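You operate a simulated robot arm through the tools that you are given. There is no shell and no other tool.

You run a simulated two-armed robot. Do the job below in one go: nothing can be reset, and whatever is moved stays where it is left.

## Task
Pick up the label card that says "wool" from the gridded mat with one hand, pass it to the other hand and put it on the binding end of the design counter.

It is judged by the outcome, as a careful person would: the job done as asked, and still so three seconds after it is handed in. It fails if anything else is knocked over, pushed out of place, dropped, spilled or broken.

## Robot
Two 7-joint arms with two-finger grippers on one trunk, on a base that moves. Base frame: it is fixed to the floor where the robot stands at the start and does not move with it; the origin is under the middle of the robot, x ahead of it, y to its left, z up. Readings come in m, rad, newtons and seconds.
The left shoulder is at the start at [0.085, 0.216, 1.117], the right one opposite. With the tool pointing down near the work surface each hand reaches from about 0.1 to 0.82 m from the robot's upright axis, wherever it stands, measured 20 degrees to its own side. Places, roughly: binding end of the design counter [-0.3, 5.8, 0.8]; label card [-2, 2.75, 1]. Payload 3.18 kg a hand.
Tool frame (each hand has its own): the origin (TCP) lies between the finger pads and is the grasp point; the fingertips stand 0.03 m ahead of it; z points along the fingers, y is the line along which they close. The gripper opens to 0.144 m; its body begins 0.103 m behind the TCP.
Orientation is told as [roll, pitch, yaw] about the base's x, y, z axes, in that order, counted from this pose: with the fingers straight down and closing along the base's y, the tool's x points along the base's -x, its y along +y and its z along -z.

## Interface
- The arms move only by the tool servo_tool. It takes "left_series", "right_series" or both (then of equal length, played together; a hand with none holds still); each is a list of rows, each a list of 7 numbers: the gripper command, from -1 (shut) to 1 (fully open), values between in proportion, then the shift along the tool's x, y, z in m, then the turn, a rotation vector about the tool's x, y, z in rad. In form: [[grip, x, y, z, wx, wy, wz], ...]. A call has 1 to 20 rows; each row is the pose to reach, as a shift and turn from the pose commanded when the call began, along the tool's axes at that moment. Rows are played at 5 a second. More than 0.05 m and 0.15 rad between two rows, or a gripper value outside its range, and nothing of the call is played. A pose out of reach is approached as far as the arm can. The call stops where the force on the tool passes 40 N (or 10 N more than at its start, if that is more) or the arm is blocked; 0.2 s more then pass. Each finger travels about 0.1867 m/s and halts on what it meets, pressing with about 40 N; the grip force reading is that of the motor and also rises with nothing between the fingers. The clock runs only during rows and for 0.2 s after the last one: add rows that repeat a pose to give the fingers time. It gives the time, the measured TCP pose, the force on the tool (base axes), the opening and the grip force at its end, in the units of the frame above (readings bear some noise), with the torque about the TCP (base axes, N m) and any sound that the robot's microphone picked up, and new pictures: "views" is both (left out), scene, wrist or none (wrist: the cameras of the hands that moved).
- Cameras (640 x 400 px; columns grow to the right, rows downward): "scene" is now at [0.1721, -0.0131, 1.3257]; the picture's right is [-0.12, -0.99, 0.00], its down [-0.48, 0.06, -0.88] and it looks along [0.87, -0.11, -0.48] (base axes); focal length 256 px, centre (320, 200). "left" rides on the left gripper at [0.076, -0.016, -0.143] in its tool frame; the picture's right is [0.21, 0.98, 0.00], its down [-0.84, 0.18, -0.51] and it looks along [-0.50, 0.11, 0.86] (tool axes); focal length 218 px, centre (320, 200). "right" rides on the right gripper at [0.076, 0.016, -0.143] in its tool frame; the picture's right is [-0.21, 0.98, 0.00], its down [-0.84, -0.18, -0.51] and it looks along [-0.50, -0.11, 0.86] (tool axes); focal length 218 px, centre (320, 200). There is no depth. A picture from a camera that has moved, and an enlarged one, comes with that camera's place and axes in the base frame and with its lens. The place of the scene camera against the robot may be out by one fixed shift of up to 0.025 m in any direction.
- move_column(by): moves the trunk up (or, below 0, down) by that many m; the arms and the scene camera ride with it, the base frame stays. It gives what a move gives, with no picture.
- drive_base(legs): drives the robot by 1 to 6 legs, each [ahead, left, turn to the left] in m, m and rad, along the robot's own axes; the way and the turn of a leg run together, so that a leg with both is an arc; at most 1.5 m and 3.142 rad a leg. The arms and the cameras ride along, it lands a little off, and it stops where it bumps. It gives what a move gives, and a new picture of the scene camera.
- turn_head(pan, tilt): turns the head with the scene camera to pan (to the left, within 1.396 rad either way) and tilt (down, from -0.506 to 1.204), counted from straight ahead of the robot (the tilt from the chest, where the trunk bows). It gives what a move gives, and a new picture of the scene camera.
- inspect(camera, box): a new picture of the part [left, top, right, bottom] of that camera's present view, enlarged. It takes no simulated time.
- hand_in(): hands the job in; it is judged then, once.

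Places have to be worked out from the pictures, the camera data and where the tool is seen. Open the grippers and draw the arms clear of the work before you hand the job in, unless the task says otherwise.

The tools are called after "Request:" by a JSON object that holds its "name" and its "arguments". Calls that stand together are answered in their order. servo_tool: Moves the arms, as the interface text tells. Its arguments: {"type":"object","properties":{"left_series":{"type":"array","items":{"type":"array","items":{"type":"number"}}},"right_series":{"type":"array","items":{"type":"array","items":{"type":"number"}}},"views":{"type":"string","enum":["both","scene","wrist","none"]}},"required":[]} The other tools are called the same way: move_column (by) moves the trunk up or down; drive_base (legs) drives the base; turn_head (pan, tilt) turns the head that bears the scene camera; inspect (camera, box) takes an enlarged picture of a part of a camera's view; hand_in () hands the job in.

At the start:

```text
clock: 0.0
left_tool_pos: [0.4673, 0.162, 1.1465]
left_orientation: [-0.002, 0.001, 0.001]
left_ft_force: [-0.7, -1.1, 0.4]
left_moment: [-0.02, 0.04, 0.03]
left_opening: 0.1436
left_gripper_force: 0.0
right_tool_pos: [0.3993, -0.1282, 1.1579]
right_orientation: [0.001, 0.0, 0.0]
right_ft_force: [-0.2, 0.8, 0.0]
right_moment: [-0.01, -0.01, 0.01]
right_opening: 0.1436
right_gripper_force: 0.1
trunk travel left (down, up): [-0.2, 0.169]
robot x, y, heading: [-0.0009, 0.0024, 0.0]
head pan, tilt (commanded): [-0.122, 0.503]
```

scene: 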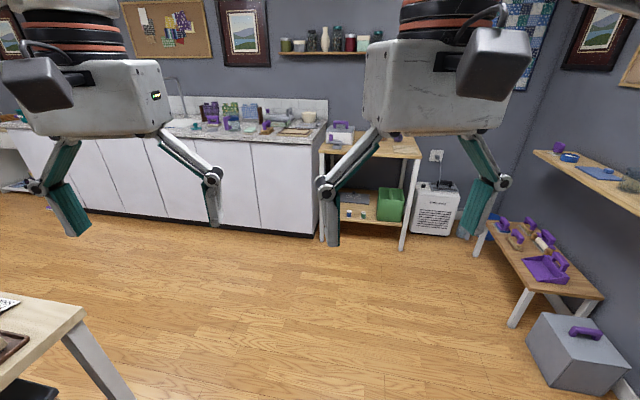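
right: 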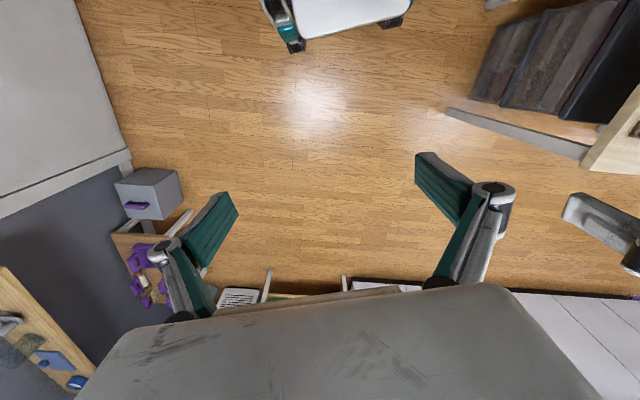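
left: 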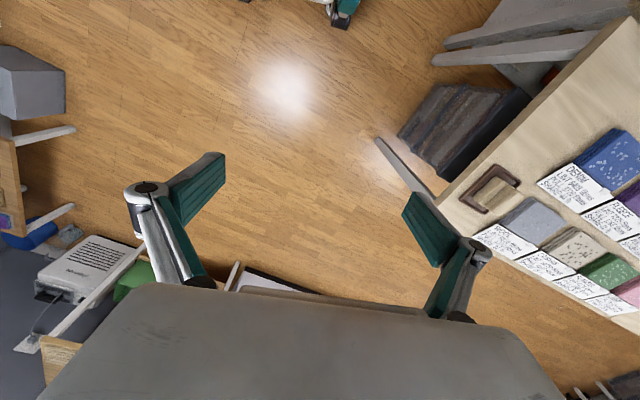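

The scene shows a counter ahead and a table to the left with cards on it. I'll look to the left with the head to find the mat and the design counter.

Request:
{"name": "turn_head", "arguments": {"pan": 1.39, "tilt": 0.35}}

```text
clock: 1.6
left_tool_pos: [0.468, 0.1618, 1.1463]
left_orientation: [-0.003, 0.0, 0.002]
left_ft_force: [0.1, -0.9, -0.5]
left_moment: [-0.01, 0.0, 0.0]
left_opening: 0.1442
left_gripper_force: 0.1
right_tool_pos: [0.3991, -0.1281, 1.1575]
right_orientation: [0.001, 0.0, 0.0]
right_ft_force: [2.0, 0.4, 0.5]
right_moment: [0.01, -0.02, -0.02]
right_opening: 0.1439
right_gripper_force: 0.0
trunk travel left (down, up): [-0.2, 0.169]
robot x, y, heading: [0.0013, 0.0013, -0.005]
head pan, tilt (commanded): [1.389, 0.351]
camera scene: at [0.0987, 0.0896, 1.3398], right [0.98, -0.18, 0.0], down [-0.06, -0.34, -0.94], along [0.17, 0.92, -0.34], focal length 256 px, centre (320, 200)
```

scene: 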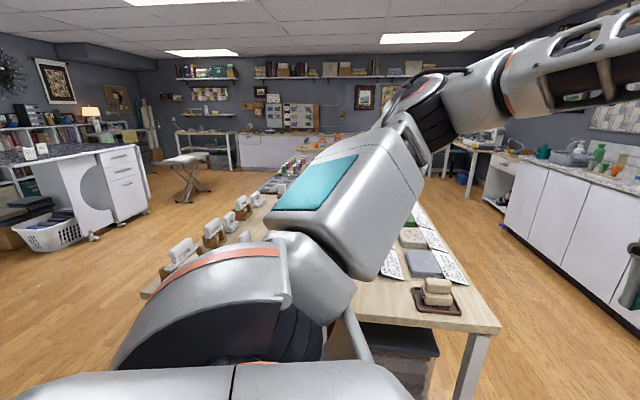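

The left counter with a dark top seems to be the mat place; the rear white counter seems to be the design counter. I enlarge both.

Request:
{"name": "inspect", "arguments": {"camera": "scene", "box": [0, 90, 160, 190]}}

Request:
{"name": "inspect", "arguments": {"camera": "scene", "box": [170, 80, 370, 205]}}

```text
4.00 times, centred on (80, 140) of scene
camera zoom: at [0.0987, 0.0896, 1.3398], right [0.98, -0.18, 0.0], down [-0.06, -0.34, -0.94], along [0.17, 0.92, -0.34], focal length 1025 px, centre (1280, 440)
```

zoom: 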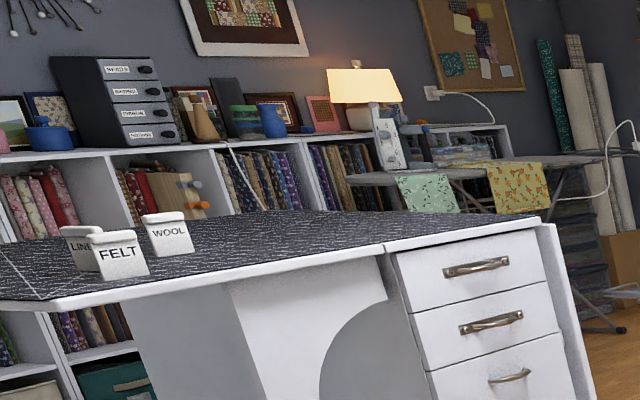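

```text
3.20 times, centred on (270, 142) of scene
camera zoom: at [0.0987, 0.0896, 1.3398], right [0.98, -0.18, 0.0], down [-0.06, -0.34, -0.94], along [0.17, 0.92, -0.34], focal length 820 px, centre (480, 384)
```

zoom: 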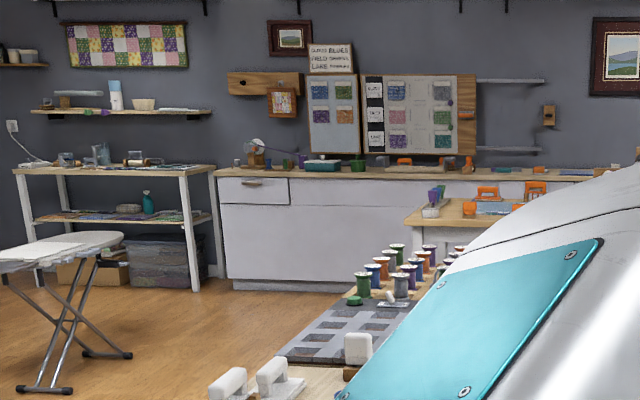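

The three label cards (linen, felt, wool) stand on the dark gridded mat at about (-2.0, 2.9), with the table edge running about 19° off the base y axis. I'll turn the robot in place toward it and look again.

Request:
{"name": "drive_base", "arguments": {"legs": [[0, 0, 2.3]]}}

Request:
{"name": "turn_head", "arguments": {"pan": 0.0, "tilt": 0.35}}

```text
clock: 7.5
left_tool_pos: [-0.4394, 0.2295, 1.1476]
left_orientation: [-0.002, 0.0, 2.328]
left_ft_force: [-0.5, -0.6, -1.3]
left_moment: [-0.03, 0.03, 0.0]
left_opening: 0.1441
left_gripper_force: 0.1
right_tool_pos: [-0.1808, 0.3784, 1.1581]
right_orientation: [0.001, 0.0, 2.328]
right_ft_force: [0.1, 0.6, 0.2]
right_moment: [0.02, -0.01, 0.02]
right_opening: 0.1437
right_gripper_force: 0.1
trunk travel left (down, up): [-0.2, 0.169]
robot x, y, heading: [0.0003, 0.0008, 2.334]
head pan, tilt (commanded): [1.389, 0.351]
camera scene: at [-0.1577, 0.0167, 1.3398], right [-0.54, 0.84, 0.0], down [0.29, 0.19, -0.94], along [-0.79, -0.51, -0.34], focal length 256 px, centre (320, 200)
```

scene: 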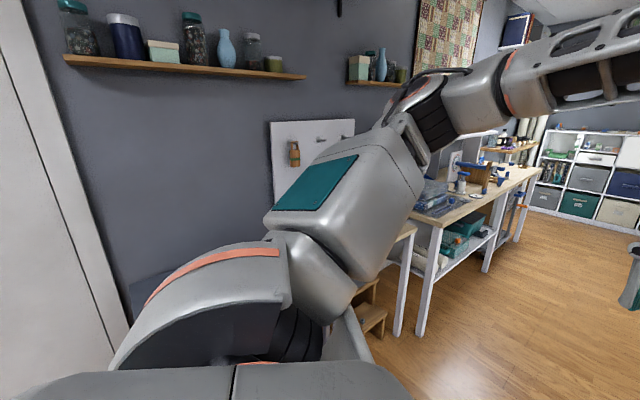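

```text
clock: 9.1
left_tool_pos: [-0.4392, 0.2278, 1.1459]
left_orientation: [-0.001, 0.002, 2.331]
left_ft_force: [-0.3, -0.5, 0.2]
left_moment: [0.01, -0.01, -0.01]
left_opening: 0.1439
left_gripper_force: 0.1
right_tool_pos: [-0.1803, 0.3782, 1.159]
right_orientation: [0.0, 0.001, 2.328]
right_ft_force: [0.4, -0.1, -0.1]
right_moment: [-0.01, -0.01, 0.0]
right_opening: 0.144
right_gripper_force: 0.1
trunk travel left (down, up): [-0.2, 0.169]
robot x, y, heading: [0.0, 0.002, 2.326]
head pan, tilt (commanded): [0.0, 0.351]
camera scene: at [-0.1435, 0.1351, 1.3398], right [0.73, 0.69, 0.0], down [0.24, -0.25, -0.94], along [-0.65, 0.68, -0.34], focal length 256 px, centre (320, 200)
```

scene: 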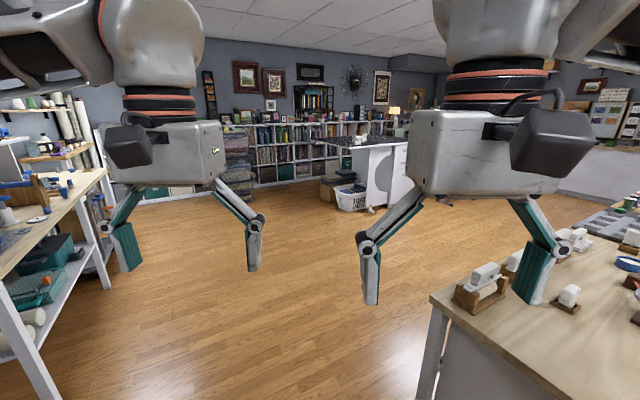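

The floor between here and the mat table is open, with the long table's near corner at about (-0.36, 0.89). I'll drive around it, keeping clear, to about (-1.45, 1.65) facing the cards.

Request:
{"name": "drive_base", "arguments": {"legs": [[0, 0, 0.27], [1.2, 0, 0], [0, 0, -0.5], [1.0, 0, 0]]}}

```text
clock: 22.3
left_tool_pos: [-1.8321, 1.8718, 1.1463]
left_orientation: [-0.001, -0.001, 2.048]
left_ft_force: [0.2, 0.2, 0.9]
left_moment: [0.0, -0.03, -0.02]
left_opening: 0.144
left_gripper_force: 0.0
right_tool_pos: [-1.5427, 1.9433, 1.1578]
right_orientation: [0.0, -0.001, 2.046]
right_ft_force: [0.5, -0.4, -0.2]
right_moment: [-0.01, 0.01, -0.01]
right_opening: 0.1438
right_gripper_force: 0.1
trunk travel left (down, up): [-0.2, 0.169]
robot x, y, heading: [-1.4736, 1.5287, 2.047]
head pan, tilt (commanded): [0.0, 0.351]
camera scene: at [-1.5733, 1.6952, 1.3398], right [0.89, 0.46, 0.0], down [0.16, -0.31, -0.94], along [-0.43, 0.83, -0.34], focal length 256 px, centre (320, 200)
```

scene: 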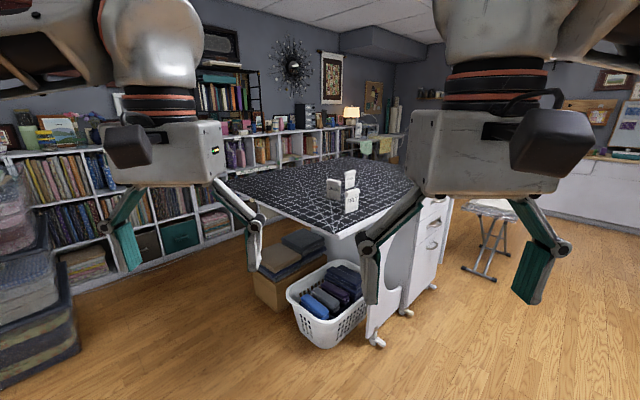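

Request:
{"name": "inspect", "arguments": {"camera": "scene", "box": [270, 140, 430, 240]}}

```text
4.00 times, centred on (350, 190) of scene
camera zoom: at [-1.5733, 1.6952, 1.3398], right [0.89, 0.46, 0.0], down [0.16, -0.31, -0.94], along [-0.43, 0.83, -0.34], focal length 1025 px, centre (200, 240)
```

zoom: 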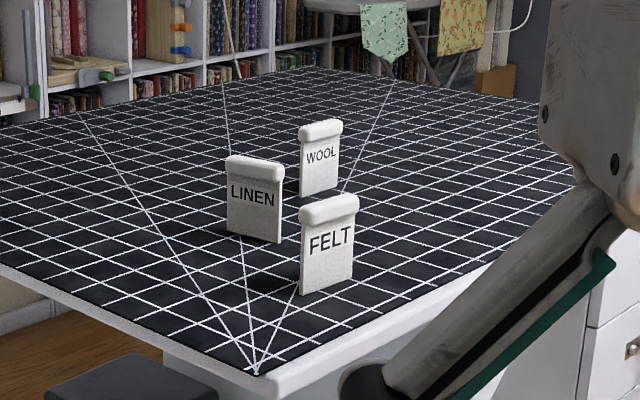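

The wool card stands at about (-2.045, 2.96), mat top at z≈0.92, card about 0.10 m tall. I enlarge it more to judge its thickness and facing.

Request:
{"name": "inspect", "arguments": {"camera": "scene", "box": [320, 160, 384, 200]}}

Request:
{"name": "inspect", "arguments": {"camera": "scene", "box": [310, 170, 390, 220]}}

```text
10.00 times, centred on (352, 180) of scene
camera zoom: at [-1.5733, 1.6952, 1.3398], right [0.89, 0.46, 0.0], down [0.16, -0.31, -0.94], along [-0.43, 0.83, -0.34], focal length 2562 px, centre (0, 400)
```

zoom: 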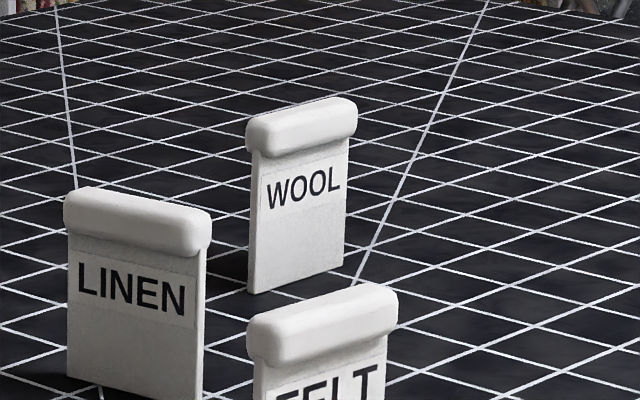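

```text
8.00 times, centred on (350, 195) of scene
camera zoom: at [-1.5733, 1.6952, 1.3398], right [0.89, 0.46, 0.0], down [0.16, -0.31, -0.94], along [-0.43, 0.83, -0.34], focal length 2050 px, centre (80, 240)
```

zoom: 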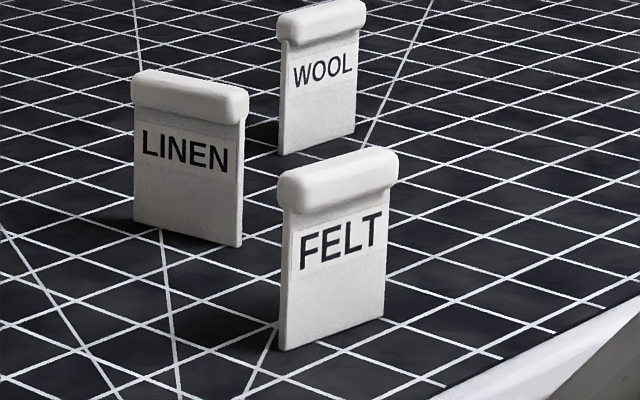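

The wool card's face is square to a heading of about 158° (2.76 rad), with its width along the table edge direction and about 0.26 m in from the edge. I'll turn to that heading and slide sideways to stand in front of it, staying clear of the table.

Request:
{"name": "drive_base", "arguments": {"legs": [[0, 0, 0.711], [0.0, -0.99, 0], [0.3, 0, 0]]}}

Request:
{"name": "turn_head", "arguments": {"pan": -0.15, "tilt": 0.55}}

```text
clock: 34.7
left_tool_pos: [-1.8213, 2.6081, 1.1465]
left_orientation: [0.0, 0.0, 2.702]
left_ft_force: [0.6, 0.2, -0.5]
left_moment: [-0.03, -0.02, 0.01]
left_opening: 0.144
left_gripper_force: 0.0
right_tool_pos: [-1.635, 2.8415, 1.1592]
right_orientation: [-0.001, 0.001, 2.701]
right_ft_force: [-0.2, 0.7, -0.1]
right_moment: [-0.04, -0.03, 0.03]
right_opening: 0.144
right_gripper_force: 0.1
trunk travel left (down, up): [-0.2, 0.169]
robot x, y, heading: [-1.3299, 2.5538, 2.7]
head pan, tilt (commanded): [0.0, 0.351]
camera scene: at [-1.5135, 2.6335, 1.3398], right [0.43, 0.9, 0.0], down [0.31, -0.15, -0.94], along [-0.85, 0.4, -0.34], focal length 256 px, centre (320, 200)
```

scene: 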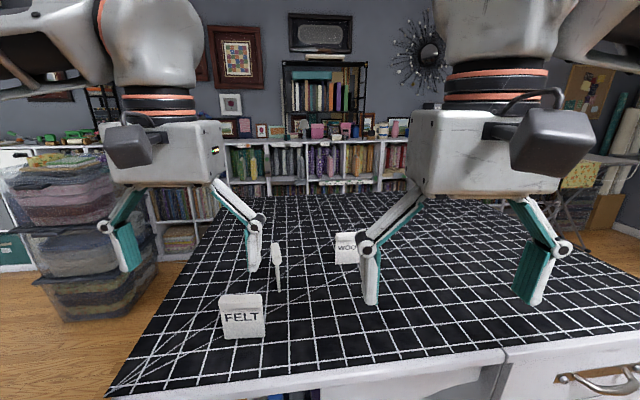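

```text
clock: 35.4
left_tool_pos: [-1.82, 2.6085, 1.1469]
left_orientation: [-0.003, 0.001, 2.702]
left_ft_force: [0.0, 0.5, -0.5]
left_moment: [0.0, -0.02, 0.01]
left_opening: 0.1441
left_gripper_force: 0.1
right_tool_pos: [-1.634, 2.8416, 1.1592]
right_orientation: [0.001, 0.0, 2.7]
right_ft_force: [-0.3, 0.1, 0.3]
right_moment: [0.0, 0.01, -0.03]
right_opening: 0.1441
right_gripper_force: 0.1
trunk travel left (down, up): [-0.2, 0.169]
robot x, y, heading: [-1.3241, 2.5576, 2.698]
head pan, tilt (commanded): [-0.15, 0.55]
camera scene: at [-1.5033, 2.6435, 1.3217], right [0.56, 0.83, 0.0], down [0.43, -0.29, -0.85], along [-0.71, 0.48, -0.52], focal length 256 px, centre (320, 200)
```

scene: 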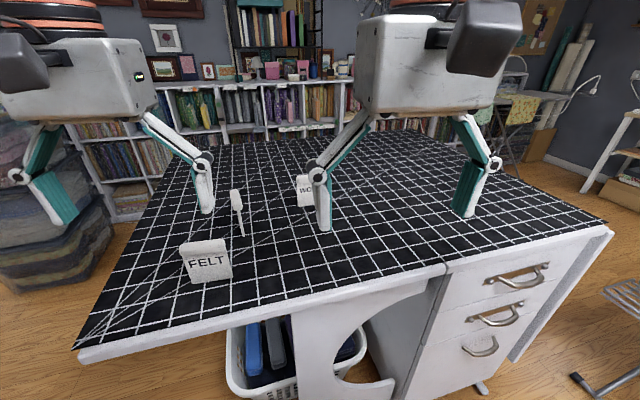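

The cards are in view: FELT in front-left, LINEN edge-on, WOOL behind the right gripper's finger. I enlarge WOOL to get its pose.

Request:
{"name": "inspect", "arguments": {"camera": "scene", "box": [264, 158, 344, 208]}}

Request:
{"name": "inspect", "arguments": {"camera": "right", "box": [0, 0, 640, 400]}}

```text
8.00 times, centred on (304, 183) of scene
camera zoom: at [-1.5033, 2.6435, 1.3217], right [0.56, 0.83, 0.0], down [0.43, -0.29, -0.85], along [-0.71, 0.48, -0.52], focal length 2050 px, centre (448, 336)
```

zoom: 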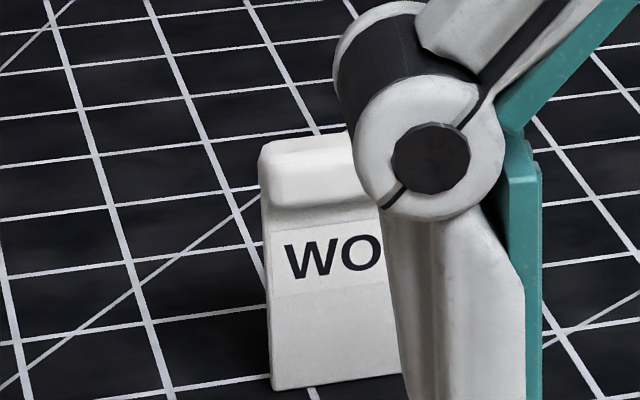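

```text
1.00 times, centred on (320, 200) of right (not enlarged: the box is as wide or as high as the picture)
camera zoom: at [-1.5716, 2.7937, 1.3009], right [-0.61, -0.8, 0.0], down [-0.69, 0.52, 0.51], along [-0.4, 0.31, -0.86], focal length 218 px, centre (320, 200)
```

zoom: 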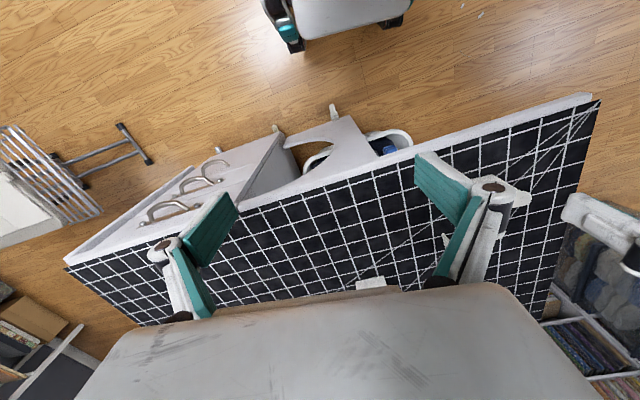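

The wrist view shows the card top near the palm, and the base is well clear of the table. I'll rotate the right hand about vertical so it closes along the card's thickness (yaw about 248°), staying at its present height.

Request:
{"name": "servo_tool", "arguments": {"right_series": [[1, 0, 0, 0, 0, 0, -0.148], [1, 0, 0, 0, 0, 0, -0.296], [1, 0, 0, 0, 0, 0, -0.444], [1, 0, 0, 0, 0, 0, -0.592], [1, 0, 0, 0, 0, 0, -0.74], [1, 0, 0, 0, 0, 0, -0.888], [1, 0, 0, 0, 0, 0, -1.036], [1, 0, 0, 0, 0, 0, -1.184], [1, 0, 0, 0, 0, 0, -1.332], [1, 0, 0, 0, 0, 0, -1.48], [1, 0, 0, 0, 0, 0, -1.627]], "views": "both"}}

```text
clock: 37.8
left_tool_pos: [-1.8219, 2.609, 1.1464]
left_orientation: [-0.002, -0.001, 2.703]
left_ft_force: [1.0, -0.3, -0.3]
left_moment: [0.02, 0.01, 0.03]
left_opening: 0.1441
left_gripper_force: 0.2
right_tool_pos: [-1.6335, 2.8415, 1.1588]
right_orientation: [0.0, -0.001, -3.04]
right_ft_force: [-0.9, 0.1, -0.8]
right_moment: [0.01, 0.01, 0.05]
right_opening: 0.1439
right_gripper_force: 0.1
right hand out of reach, approached as far as the arm can: row 5, 6, 7, 8, 9, 10, 11
trunk travel left (down, up): [-0.2, 0.169]
robot x, y, heading: [-1.3269, 2.5513, 2.702]
head pan, tilt (commanded): [-0.15, 0.55]
camera scene: at [-1.5034, 2.6436, 1.3216], right [0.56, 0.83, 0.0], down [0.43, -0.29, -0.85], along [-0.71, 0.48, -0.52], focal length 256 px, centre (320, 200)
camera right: at [-1.5564, 2.8332, 1.3007], right [-0.11, -0.99, 0.0], down [-0.86, 0.09, 0.51], along [-0.5, 0.06, -0.86], focal length 218 px, centre (320, 200)
```

scene: 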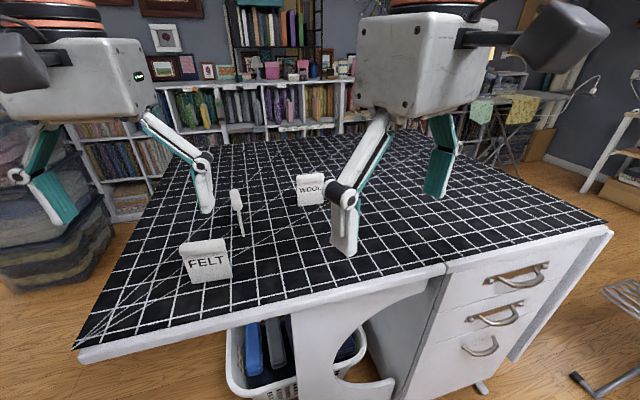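
right: 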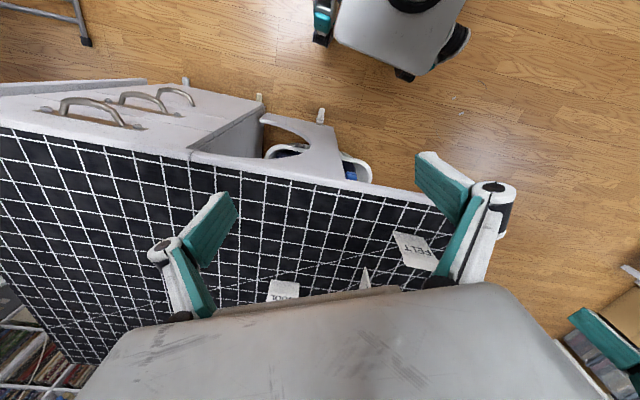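

The right hand stopped at a yaw 0.54 rad from the start, so that turning direction is limited. I test turning back the other way by a small step to see from where the shift is counted.

Request:
{"name": "servo_tool", "arguments": {"right_series": [[1, 0, 0, 0, 0, 0, 0.14]], "views": "none"}}

```text
clock: 38.2
left_tool_pos: [-1.8211, 2.6078, 1.1466]
left_orientation: [-0.002, 0.0, 2.703]
left_ft_force: [0.7, -0.9, -0.1]
left_moment: [0.01, 0.01, 0.01]
left_opening: 0.144
left_gripper_force: 0.0
right_tool_pos: [-1.6347, 2.8408, 1.1588]
right_orientation: [-0.001, 0.001, 3.102]
right_ft_force: [-0.1, 0.1, -0.1]
right_moment: [0.0, -0.03, 0.01]
right_opening: 0.144
right_gripper_force: 0.0
trunk travel left (down, up): [-0.2, 0.169]
robot x, y, heading: [-1.3256, 2.5543, 2.697]
head pan, tilt (commanded): [-0.15, 0.55]
```

Counting starts from the reached pose (yaw now 3.10). I now turn the right hand clockwise toward yaw 1.19, which closes along the same card axis.

Request:
{"name": "servo_tool", "arguments": {"right_series": [[1, 0, 0, 0, 0, 0, 0.148], [1, 0, 0, 0, 0, 0, 0.296], [1, 0, 0, 0, 0, 0, 0.444], [1, 0, 0, 0, 0, 0, 0.592], [1, 0, 0, 0, 0, 0, 0.74], [1, 0, 0, 0, 0, 0, 0.888], [1, 0, 0, 0, 0, 0, 1.036], [1, 0, 0, 0, 0, 0, 1.184], [1, 0, 0, 0, 0, 0, 1.332], [1, 0, 0, 0, 0, 0, 1.48], [1, 0, 0, 0, 0, 0, 1.627], [1, 0, 0, 0, 0, 0, 1.77], [1, 0, 0, 0, 0, 0, 1.915]], "views": "both"}}

```text
clock: 41.0
left_tool_pos: [-1.8213, 2.6081, 1.1462]
left_orientation: [0.0, 0.0, 2.703]
left_ft_force: [-0.5, -0.2, 0.3]
left_moment: [-0.01, 0.0, 0.02]
left_opening: 0.144
left_gripper_force: 0.0
right_tool_pos: [-1.6339, 2.8417, 1.1575]
right_orientation: [0.001, -0.001, 1.185]
right_ft_force: [-0.8, -0.6, -0.3]
right_moment: [-0.01, 0.02, -0.01]
right_opening: 0.1439
right_gripper_force: 0.0
trunk travel left (down, up): [-0.2, 0.169]
robot x, y, heading: [-1.3292, 2.5594, 2.697]
head pan, tilt (commanded): [-0.15, 0.55]
camera scene: at [-1.5034, 2.6436, 1.3216], right [0.56, 0.83, 0.0], down [0.43, -0.29, -0.85], along [-0.71, 0.48, -0.52], focal length 256 px, centre (320, 200)
camera right: at [-1.6773, 2.7763, 1.3005], right [-0.83, 0.56, 0.0], down [0.48, 0.71, 0.51], along [0.28, 0.42, -0.86], focal length 218 px, centre (320, 200)
```

scene: 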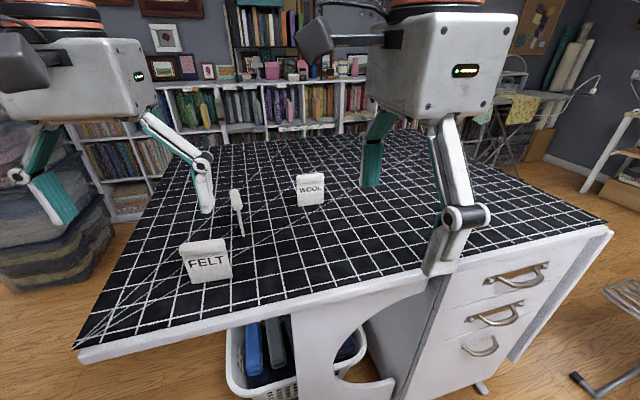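
right: 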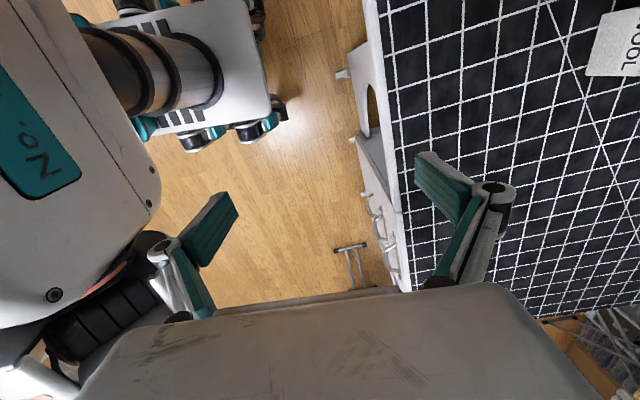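

The right hand reached yaw 1.185 with its camera on the left side. Now I tilt it 45° so its fingers point down-left (body leaning right), to leave room for the other hand later.

Request:
{"name": "servo_tool", "arguments": {"right_series": [[1, 0, 0, -0.01, 0, 0.131, 0], [1, 0, 0, -0.02, 0, 0.262, 0], [1, 0, 0, -0.03, 0, 0.393, 0], [1, 0, 0, -0.03, 0, 0.524, 0], [1, 0, 0, -0.03, 0, 0.655, 0], [1, 0, 0, -0.03, 0, 0.785, 0]], "views": "both"}}

```text
clock: 42.4
left_tool_pos: [-1.8204, 2.6093, 1.1469]
left_orientation: [0.0, 0.0, 2.702]
left_ft_force: [0.2, -0.4, -0.4]
left_moment: [-0.04, 0.01, 0.04]
left_opening: 0.1439
left_gripper_force: 0.2
right_tool_pos: [-1.6335, 2.8402, 1.189]
right_orientation: [-0.002, 0.787, 1.187]
right_ft_force: [0.1, -0.1, -0.2]
right_moment: [-0.01, -0.01, 0.02]
right_opening: 0.144
right_gripper_force: 0.1
trunk travel left (down, up): [-0.2, 0.169]
robot x, y, heading: [-1.3267, 2.5563, 2.697]
head pan, tilt (commanded): [-0.15, 0.55]
camera scene: at [-1.5034, 2.6445, 1.3215], right [0.56, 0.83, 0.0], down [0.43, -0.29, -0.85], along [-0.71, 0.48, -0.52], focal length 256 px, centre (320, 200)
camera right: at [-1.6308, 2.891, 1.3428], right [-0.85, 0.5, -0.15], down [0.52, 0.82, -0.24], along [0.0, -0.28, -0.96], focal length 218 px, centre (320, 200)
```

scene: 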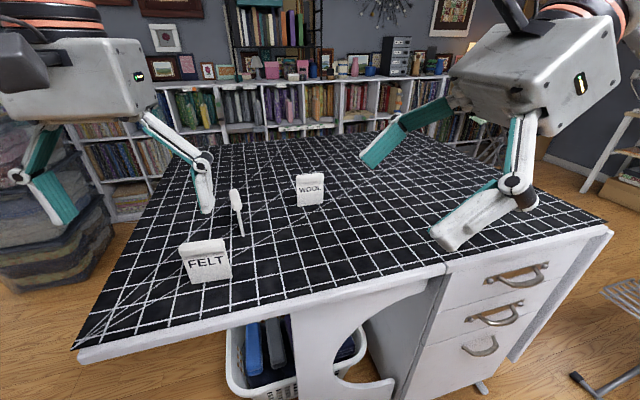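
right: 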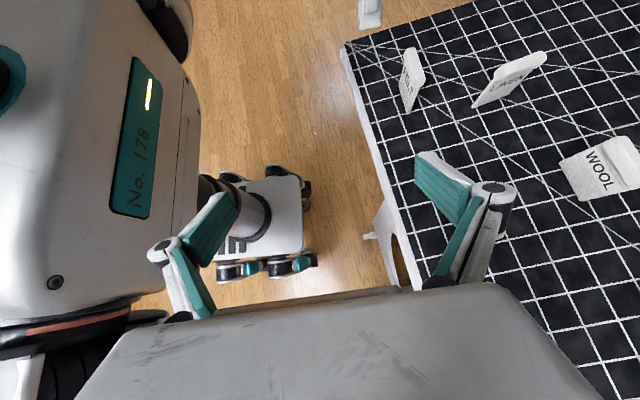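

Tilting works and the base is clear. I enlarge WOOL in the right wrist picture to measure its place with the exact wrist camera.

Request:
{"name": "inspect", "arguments": {"camera": "right", "box": [544, 120, 640, 220]}}

Request:
{"name": "inspect", "arguments": {"camera": "scene", "box": [270, 155, 350, 215]}}

```text
4.00 times, centred on (592, 170) of right
camera zoom: at [-1.6308, 2.891, 1.3428], right [-0.85, 0.5, -0.15], down [0.52, 0.82, -0.24], along [0.0, -0.28, -0.96], focal length 873 px, centre (-768, 320)
```

zoom: 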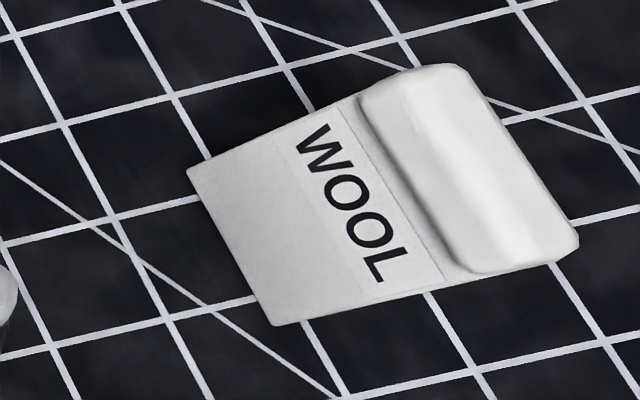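

```text
6.67 times, centred on (310, 185) of scene
camera zoom: at [-1.5034, 2.6445, 1.3215], right [0.56, 0.83, 0.0], down [0.43, -0.29, -0.85], along [-0.71, 0.48, -0.52], focal length 1708 px, centre (387, 300)
```

zoom: 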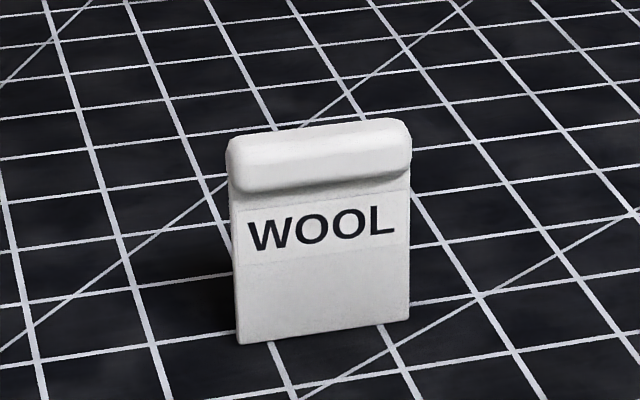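

The wrist camera puts the wool card centre near (-2.02, 2.98) with its width at about 72°. It is slightly far, so I turn a little left and drive 0.15 m closer; the base front still stays well short of the table.

Request:
{"name": "drive_base", "arguments": {"legs": [[0, 0, 0.1], [0.15, 0, 0]]}}

Request:
{"name": "inspect", "arguments": {"camera": "right", "box": [0, 0, 640, 400]}}

```text
clock: 44.4
left_tool_pos: [-1.966, 2.6064, 1.1466]
left_orientation: [-0.001, -0.001, 2.806]
left_ft_force: [-0.8, 0.5, -0.2]
left_moment: [-0.05, -0.04, 0.02]
left_opening: 0.144
left_gripper_force: 0.0
right_tool_pos: [-1.8043, 2.8563, 1.1888]
right_orientation: [0.0, 0.786, 1.292]
right_ft_force: [-0.7, 0.3, 0.1]
right_moment: [-0.02, -0.03, 0.01]
right_opening: 0.1442
right_gripper_force: 0.1
trunk travel left (down, up): [-0.2, 0.169]
robot x, y, heading: [-1.474, 2.5997, 2.806]
head pan, tilt (commanded): [-0.15, 0.55]
camera scene: at [-1.6553, 2.6768, 1.3215], right [0.47, 0.88, 0.0], down [0.46, -0.25, -0.85], along [-0.75, 0.4, -0.52], focal length 256 px, centre (320, 200)
```

scene: 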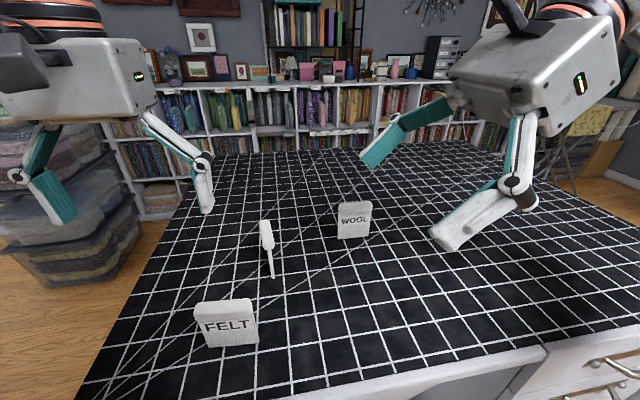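

```text
1.00 times, centred on (320, 200) of right (not enlarged: the box is as wide or as high as the picture)
camera zoom: at [-1.8074, 2.907, 1.3427], right [-0.9, 0.41, -0.15], down [0.44, 0.87, -0.24], along [0.03, -0.28, -0.96], focal length 218 px, centre (320, 200)
```

zoom: 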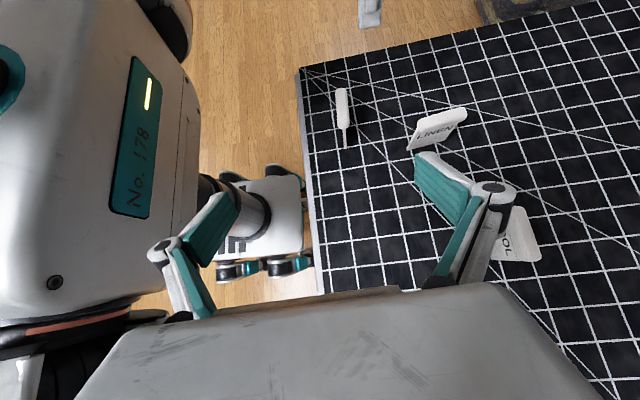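

The base is at (-1.474, 2.600), heading 2.806, and the path is clear. I move the right hand to a stand-off point about 0.13 m back along its approach line, up and to the right of the card.

Request:
{"name": "servo_tool", "arguments": {"right_series": [[1, -0.023, 0.03, -0.02, 0, 0, 0], [1, -0.046, 0.06, -0.04, 0, 0, 0], [1, -0.07, 0.09, -0.055, 0, 0, 0], [1, -0.093, 0.121, -0.055, 0, 0, 0], [1, -0.116, 0.151, -0.055, 0, 0, 0], [1, -0.139, 0.181, -0.055, 0, 0, 0], [1, -0.162, 0.211, -0.055, 0, 0, 0], [1, -0.185, 0.242, -0.055, 0, 0, 0]], "views": "both"}}

```text
clock: 46.1
left_tool_pos: [-1.9671, 2.6075, 1.1461]
left_orientation: [-0.002, 0.001, 2.806]
left_ft_force: [-0.3, 0.2, 0.3]
left_moment: [-0.03, -0.03, -0.02]
left_opening: 0.144
left_gripper_force: 0.0
right_tool_pos: [-1.993, 3.0875, 1.0944]
right_orientation: [0.002, 0.783, 1.292]
right_ft_force: [0.5, 0.4, 0.0]
right_moment: [-0.02, -0.04, 0.04]
right_opening: 0.1439
right_gripper_force: 0.1
trunk travel left (down, up): [-0.2, 0.169]
robot x, y, heading: [-1.4698, 2.6064, 2.803]
head pan, tilt (commanded): [-0.15, 0.55]
camera scene: at [-1.6554, 2.6768, 1.3213], right [0.47, 0.88, 0.0], down [0.46, -0.25, -0.85], along [-0.75, 0.4, -0.52], focal length 256 px, centre (320, 200)
camera right: at [-1.9959, 3.1369, 1.2487], right [-0.9, 0.41, -0.15], down [0.43, 0.87, -0.24], along [0.03, -0.28, -0.96], focal length 218 px, centre (320, 200)
```

scene: 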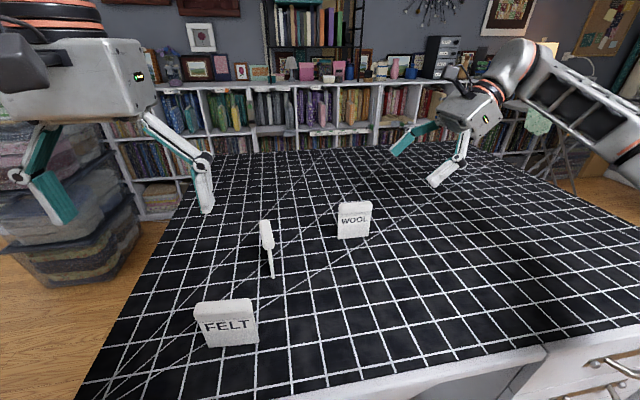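
right: 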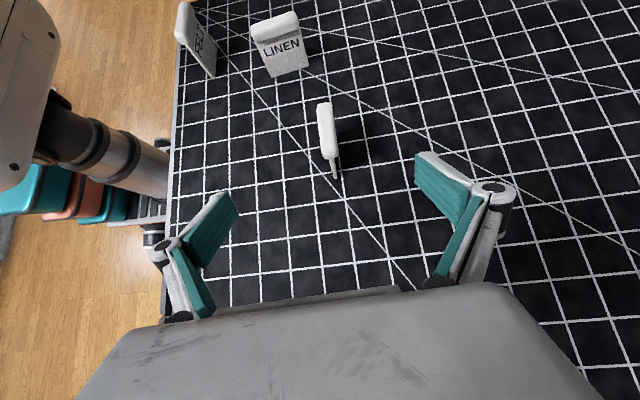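

The wool card now shows edge-on between the two fingers in the wrist picture. I enlarge it for exact alignment.

Request:
{"name": "inspect", "arguments": {"camera": "right", "box": [280, 90, 376, 190]}}

```text
4.00 times, centred on (328, 140) of right
camera zoom: at [-1.9959, 3.1369, 1.2487], right [-0.9, 0.41, -0.15], down [0.43, 0.87, -0.24], along [0.03, -0.28, -0.96], focal length 873 px, centre (288, 440)
```

zoom: 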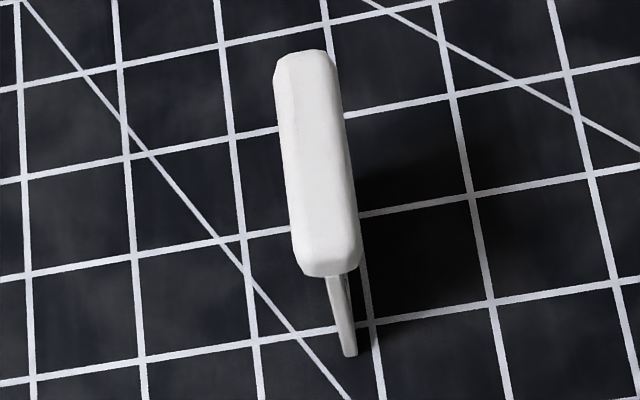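

The card centre comes out at about (-2.033, 2.985), angle 71.6°, mat near z≈0.907. I trim the yaw by 2.4°, centre the closing line on the card and move to 0.10 m from the grasp along the approach.

Request:
{"name": "servo_tool", "arguments": {"right_series": [[1, -0.005, 0.003, 0.018, -0.015, 0, 0.015], [1, -0.0101, 0.0064, 0.0372, -0.0296, 0, 0.0298], [1, -0.0101, 0.0064, 0.0372, -0.0296, 0, 0.0298]], "views": "both"}}

Request:
{"name": "inspect", "arguments": {"camera": "right", "box": [260, 110, 388, 190]}}

```text
clock: 47.0
left_tool_pos: [-1.9668, 2.6063, 1.1469]
left_orientation: [-0.001, 0.0, 2.807]
left_ft_force: [-0.2, -0.2, -0.2]
left_moment: [0.0, -0.02, -0.01]
left_opening: 0.144
left_gripper_force: 0.0
right_tool_pos: [-2.0021, 3.0711, 1.0618]
right_orientation: [0.0, 0.786, 1.25]
right_ft_force: [0.0, 0.0, -0.1]
right_moment: [0.01, 0.0, 0.01]
right_opening: 0.1436
right_gripper_force: 0.0
trunk travel left (down, up): [-0.2, 0.169]
robot x, y, heading: [-1.4695, 2.6047, 2.807]
head pan, tilt (commanded): [-0.15, 0.55]
camera scene: at [-1.6544, 2.6765, 1.3216], right [0.47, 0.88, 0.0], down [0.46, -0.24, -0.85], along [-0.75, 0.4, -0.52], focal length 256 px, centre (320, 200)
camera right: at [-2.0025, 3.1204, 1.2171], right [-0.88, 0.45, -0.15], down [0.47, 0.85, -0.24], along [0.02, -0.28, -0.96], focal length 218 px, centre (320, 200)
```

scene: 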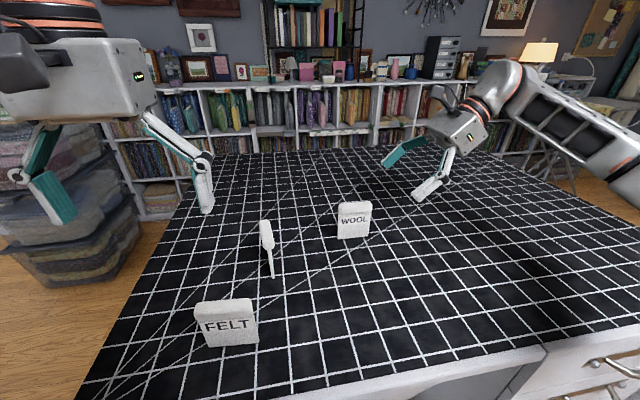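
right: 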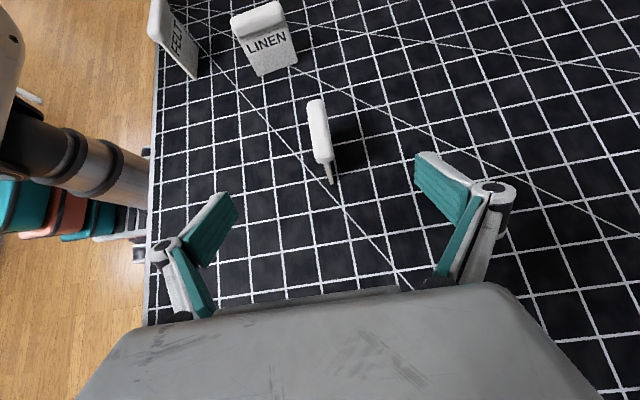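

```text
5.00 times, centred on (324, 150) of right
camera zoom: at [-2.0025, 3.1204, 1.2171], right [-0.88, 0.45, -0.15], down [0.47, 0.85, -0.24], along [0.02, -0.28, -0.96], focal length 1091 px, centre (300, 450)
```

zoom: 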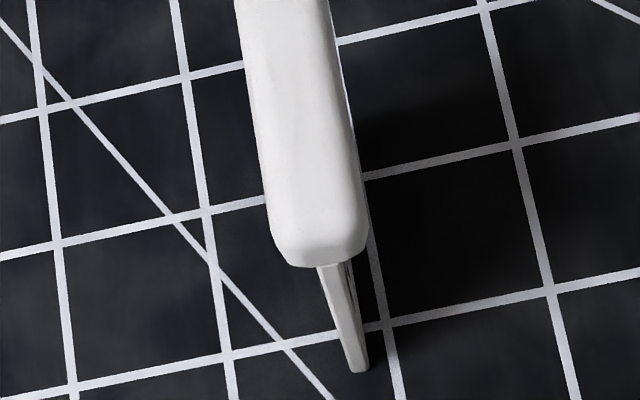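

The card lies on the closing plane to within 3 mm. I advance 0.10 m along the approach with a 3 mm sideways trim, fingers still open, and then look.

Request:
{"name": "servo_tool", "arguments": {"right_series": [[1, 0, 0.003, 0.033, 0, 0, 0], [1, 0, 0.003, 0.067, 0, 0, 0], [1, 0, 0.003, 0.1, 0, 0, 0], [1, 0, 0.003, 0.1, 0, 0, 0]], "views": "both"}}

Request:
{"name": "inspect", "arguments": {"camera": "right", "box": [200, 130, 456, 290]}}

Request:
{"name": "inspect", "arguments": {"camera": "scene", "box": [300, 160, 460, 260]}}

```text
clock: 48.0
left_tool_pos: [-1.9657, 2.6078, 1.147]
left_orientation: [-0.002, -0.001, 2.808]
left_ft_force: [1.1, 0.4, -0.3]
left_moment: [-0.02, 0.03, 0.04]
left_opening: 0.1441
left_gripper_force: 0.0
right_tool_pos: [-2.0254, 3.0029, 0.9915]
right_orientation: [0.001, 0.786, 1.253]
right_ft_force: [0.1, 1.1, -0.7]
right_moment: [-0.01, 0.02, -0.06]
right_opening: 0.1439
right_gripper_force: 0.1
trunk travel left (down, up): [-0.2, 0.169]
robot x, y, heading: [-1.473, 2.6048, 2.798]
head pan, tilt (commanded): [-0.15, 0.55]
camera scene: at [-1.6541, 2.6765, 1.3217], right [0.47, 0.88, 0.0], down [0.46, -0.24, -0.85], along [-0.75, 0.4, -0.52], focal length 256 px, centre (320, 200)
camera right: at [-2.0259, 3.0546, 1.1459], right [-0.88, 0.45, -0.15], down [0.47, 0.85, -0.24], along [0.02, -0.28, -0.96], focal length 218 px, centre (320, 200)
```

scene: 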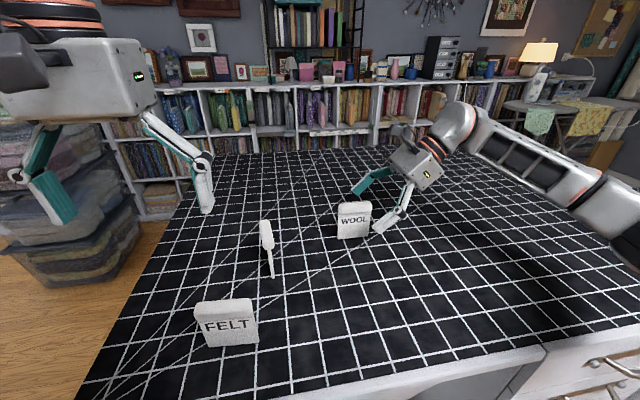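
right: 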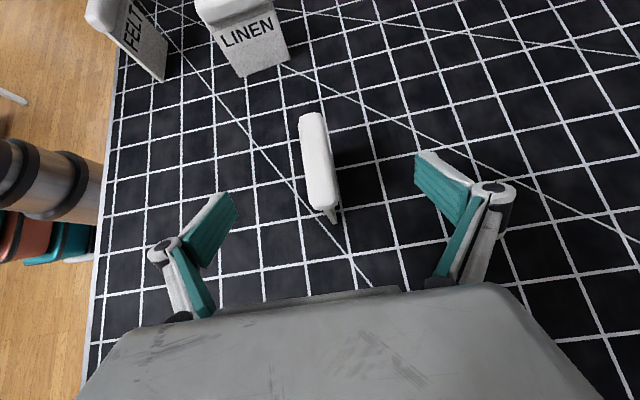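

```text
2.50 times, centred on (328, 210) of right
camera zoom: at [-2.0259, 3.0546, 1.1459], right [-0.88, 0.45, -0.15], down [0.47, 0.85, -0.24], along [0.02, -0.28, -0.96], focal length 546 px, centre (300, 175)
```

zoom: 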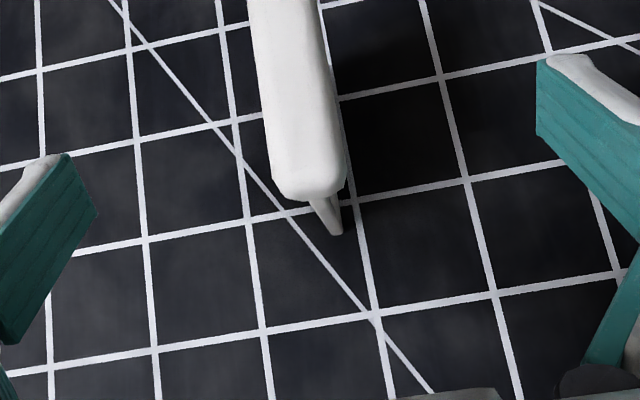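

```text
4.00 times, centred on (380, 210) of scene
camera zoom: at [-1.6541, 2.6765, 1.3217], right [0.47, 0.88, 0.0], down [0.46, -0.24, -0.85], along [-0.75, 0.4, -0.52], focal length 1025 px, centre (80, 160)
```

zoom: 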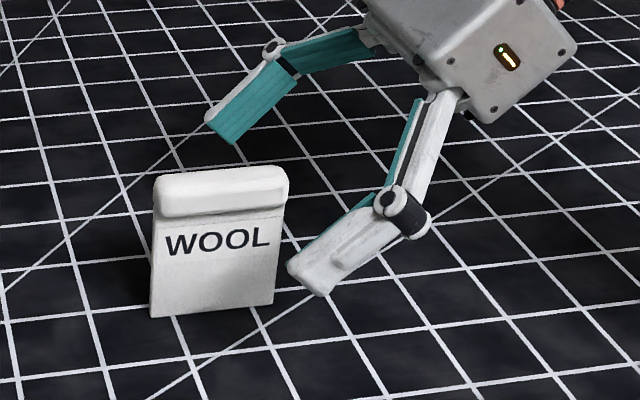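

Force is still zero and the card stands between the fingers. I close partway (to about 5 cm) without touching the card to see where the fingertips fall on its ridge.

Request:
{"name": "servo_tool", "arguments": {"right_series": [[0.3, 0, 0, 0, 0, 0, 0], [-0.3, 0, 0, 0, 0, 0, 0], [-0.3, 0, 0, 0, 0, 0, 0]], "views": "none"}}

Request:
{"name": "inspect", "arguments": {"camera": "right", "box": [200, 130, 456, 290]}}

Request:
{"name": "inspect", "arguments": {"camera": "scene", "box": [300, 160, 460, 260]}}

```text
clock: 48.8
left_tool_pos: [-1.9666, 2.6072, 1.1468]
left_orientation: [-0.003, 0.001, 2.807]
left_ft_force: [-0.3, 0.9, 0.0]
left_moment: [0.01, 0.01, 0.0]
left_opening: 0.144
left_gripper_force: 0.1
right_tool_pos: [-2.0269, 3.0051, 0.9897]
right_orientation: [0.002, 0.786, 1.25]
right_ft_force: [-0.2, -0.9, 0.6]
right_moment: [0.01, 0.01, -0.02]
right_opening: 0.0503
right_gripper_force: 0.1
trunk travel left (down, up): [-0.2, 0.169]
robot x, y, heading: [-1.4727, 2.6027, 2.803]
head pan, tilt (commanded): [-0.15, 0.55]
```

```text
2.50 times, centred on (328, 210) of right
camera zoom: at [-2.0262, 3.0548, 1.1456], right [-0.88, 0.45, -0.15], down [0.47, 0.85, -0.24], along [0.02, -0.28, -0.96], focal length 546 px, centre (300, 175)
```

zoom: 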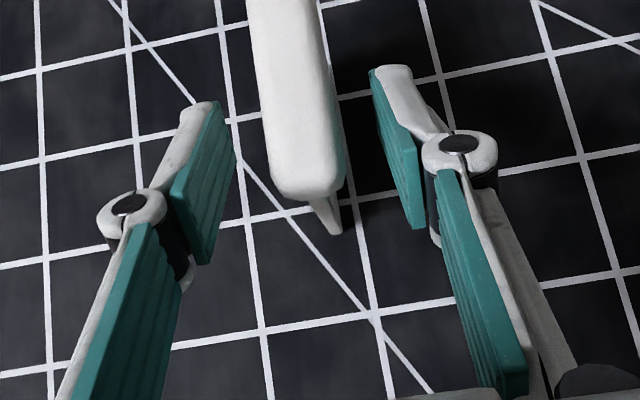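

```text
4.00 times, centred on (380, 210) of scene
camera zoom: at [-1.6545, 2.6765, 1.3216], right [0.47, 0.88, 0.0], down [0.46, -0.24, -0.85], along [-0.75, 0.4, -0.52], focal length 1025 px, centre (80, 160)
```

zoom: 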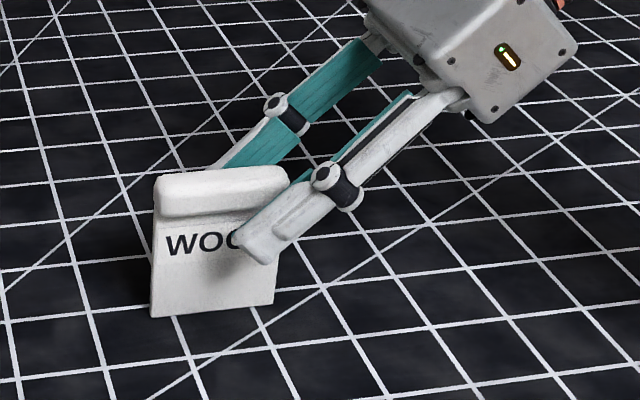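

The pads are centred on the ridge and overlap its right half well. I close the gripper fully on the ridge.

Request:
{"name": "servo_tool", "arguments": {"right_series": [[-0.7, 0, 0, 0, 0, 0, 0], [-1, 0, 0, 0, 0, 0, 0], [-1, 0, 0, 0, 0, 0, 0], [-1, 0, 0, 0, 0, 0, 0]], "views": "both"}}

Request:
{"name": "inspect", "arguments": {"camera": "scene", "box": [300, 160, 460, 260]}}

```text
clock: 49.8
left_tool_pos: [-1.9655, 2.6061, 1.1476]
left_orientation: [-0.002, 0.0, 2.806]
left_ft_force: [-0.3, 0.8, 0.5]
left_moment: [-0.02, -0.06, 0.06]
left_opening: 0.144
left_gripper_force: 0.0
right_tool_pos: [-2.0245, 3.0053, 0.9908]
right_orientation: [-0.001, 0.786, 1.251]
right_ft_force: [0.2, 0.2, 0.3]
right_moment: [0.0, 0.04, 0.01]
right_opening: 0.0209
right_gripper_force: 40.0
trunk travel left (down, up): [-0.2, 0.169]
robot x, y, heading: [-1.4673, 2.6053, 2.805]
head pan, tilt (commanded): [-0.15, 0.55]
camera scene: at [-1.6545, 2.6765, 1.3216], right [0.47, 0.88, 0.0], down [0.46, -0.24, -0.85], along [-0.75, 0.4, -0.52], focal length 256 px, centre (320, 200)
camera right: at [-2.0262, 3.0548, 1.1456], right [-0.88, 0.45, -0.15], down [0.47, 0.85, -0.24], along [0.02, -0.28, -0.96], focal length 218 px, centre (320, 200)
```

scene: 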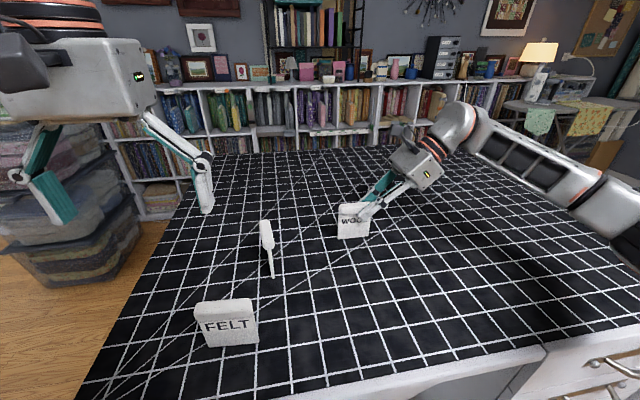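
right: 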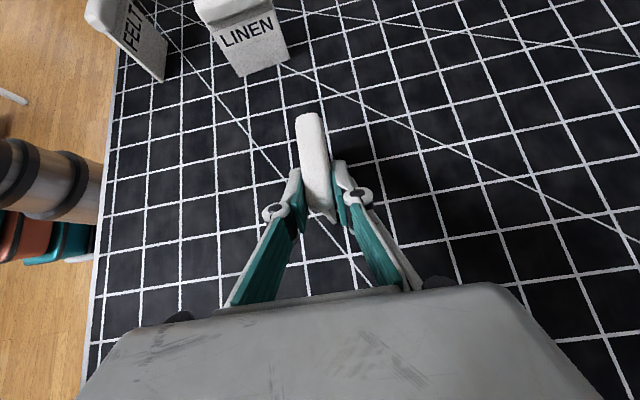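

```text
4.00 times, centred on (380, 210) of scene
camera zoom: at [-1.6545, 2.6765, 1.3216], right [0.47, 0.88, 0.0], down [0.46, -0.24, -0.85], along [-0.75, 0.4, -0.52], focal length 1025 px, centre (80, 160)
```

zoom: 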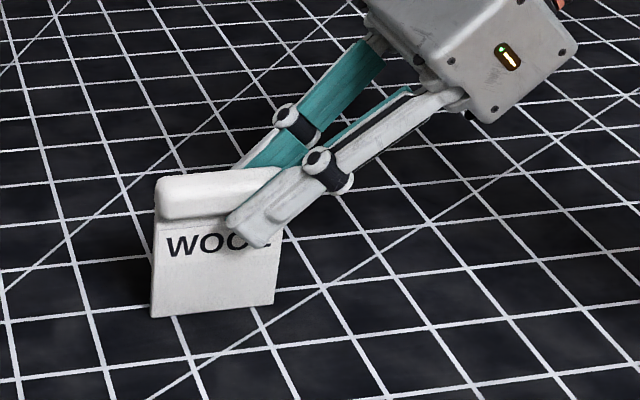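

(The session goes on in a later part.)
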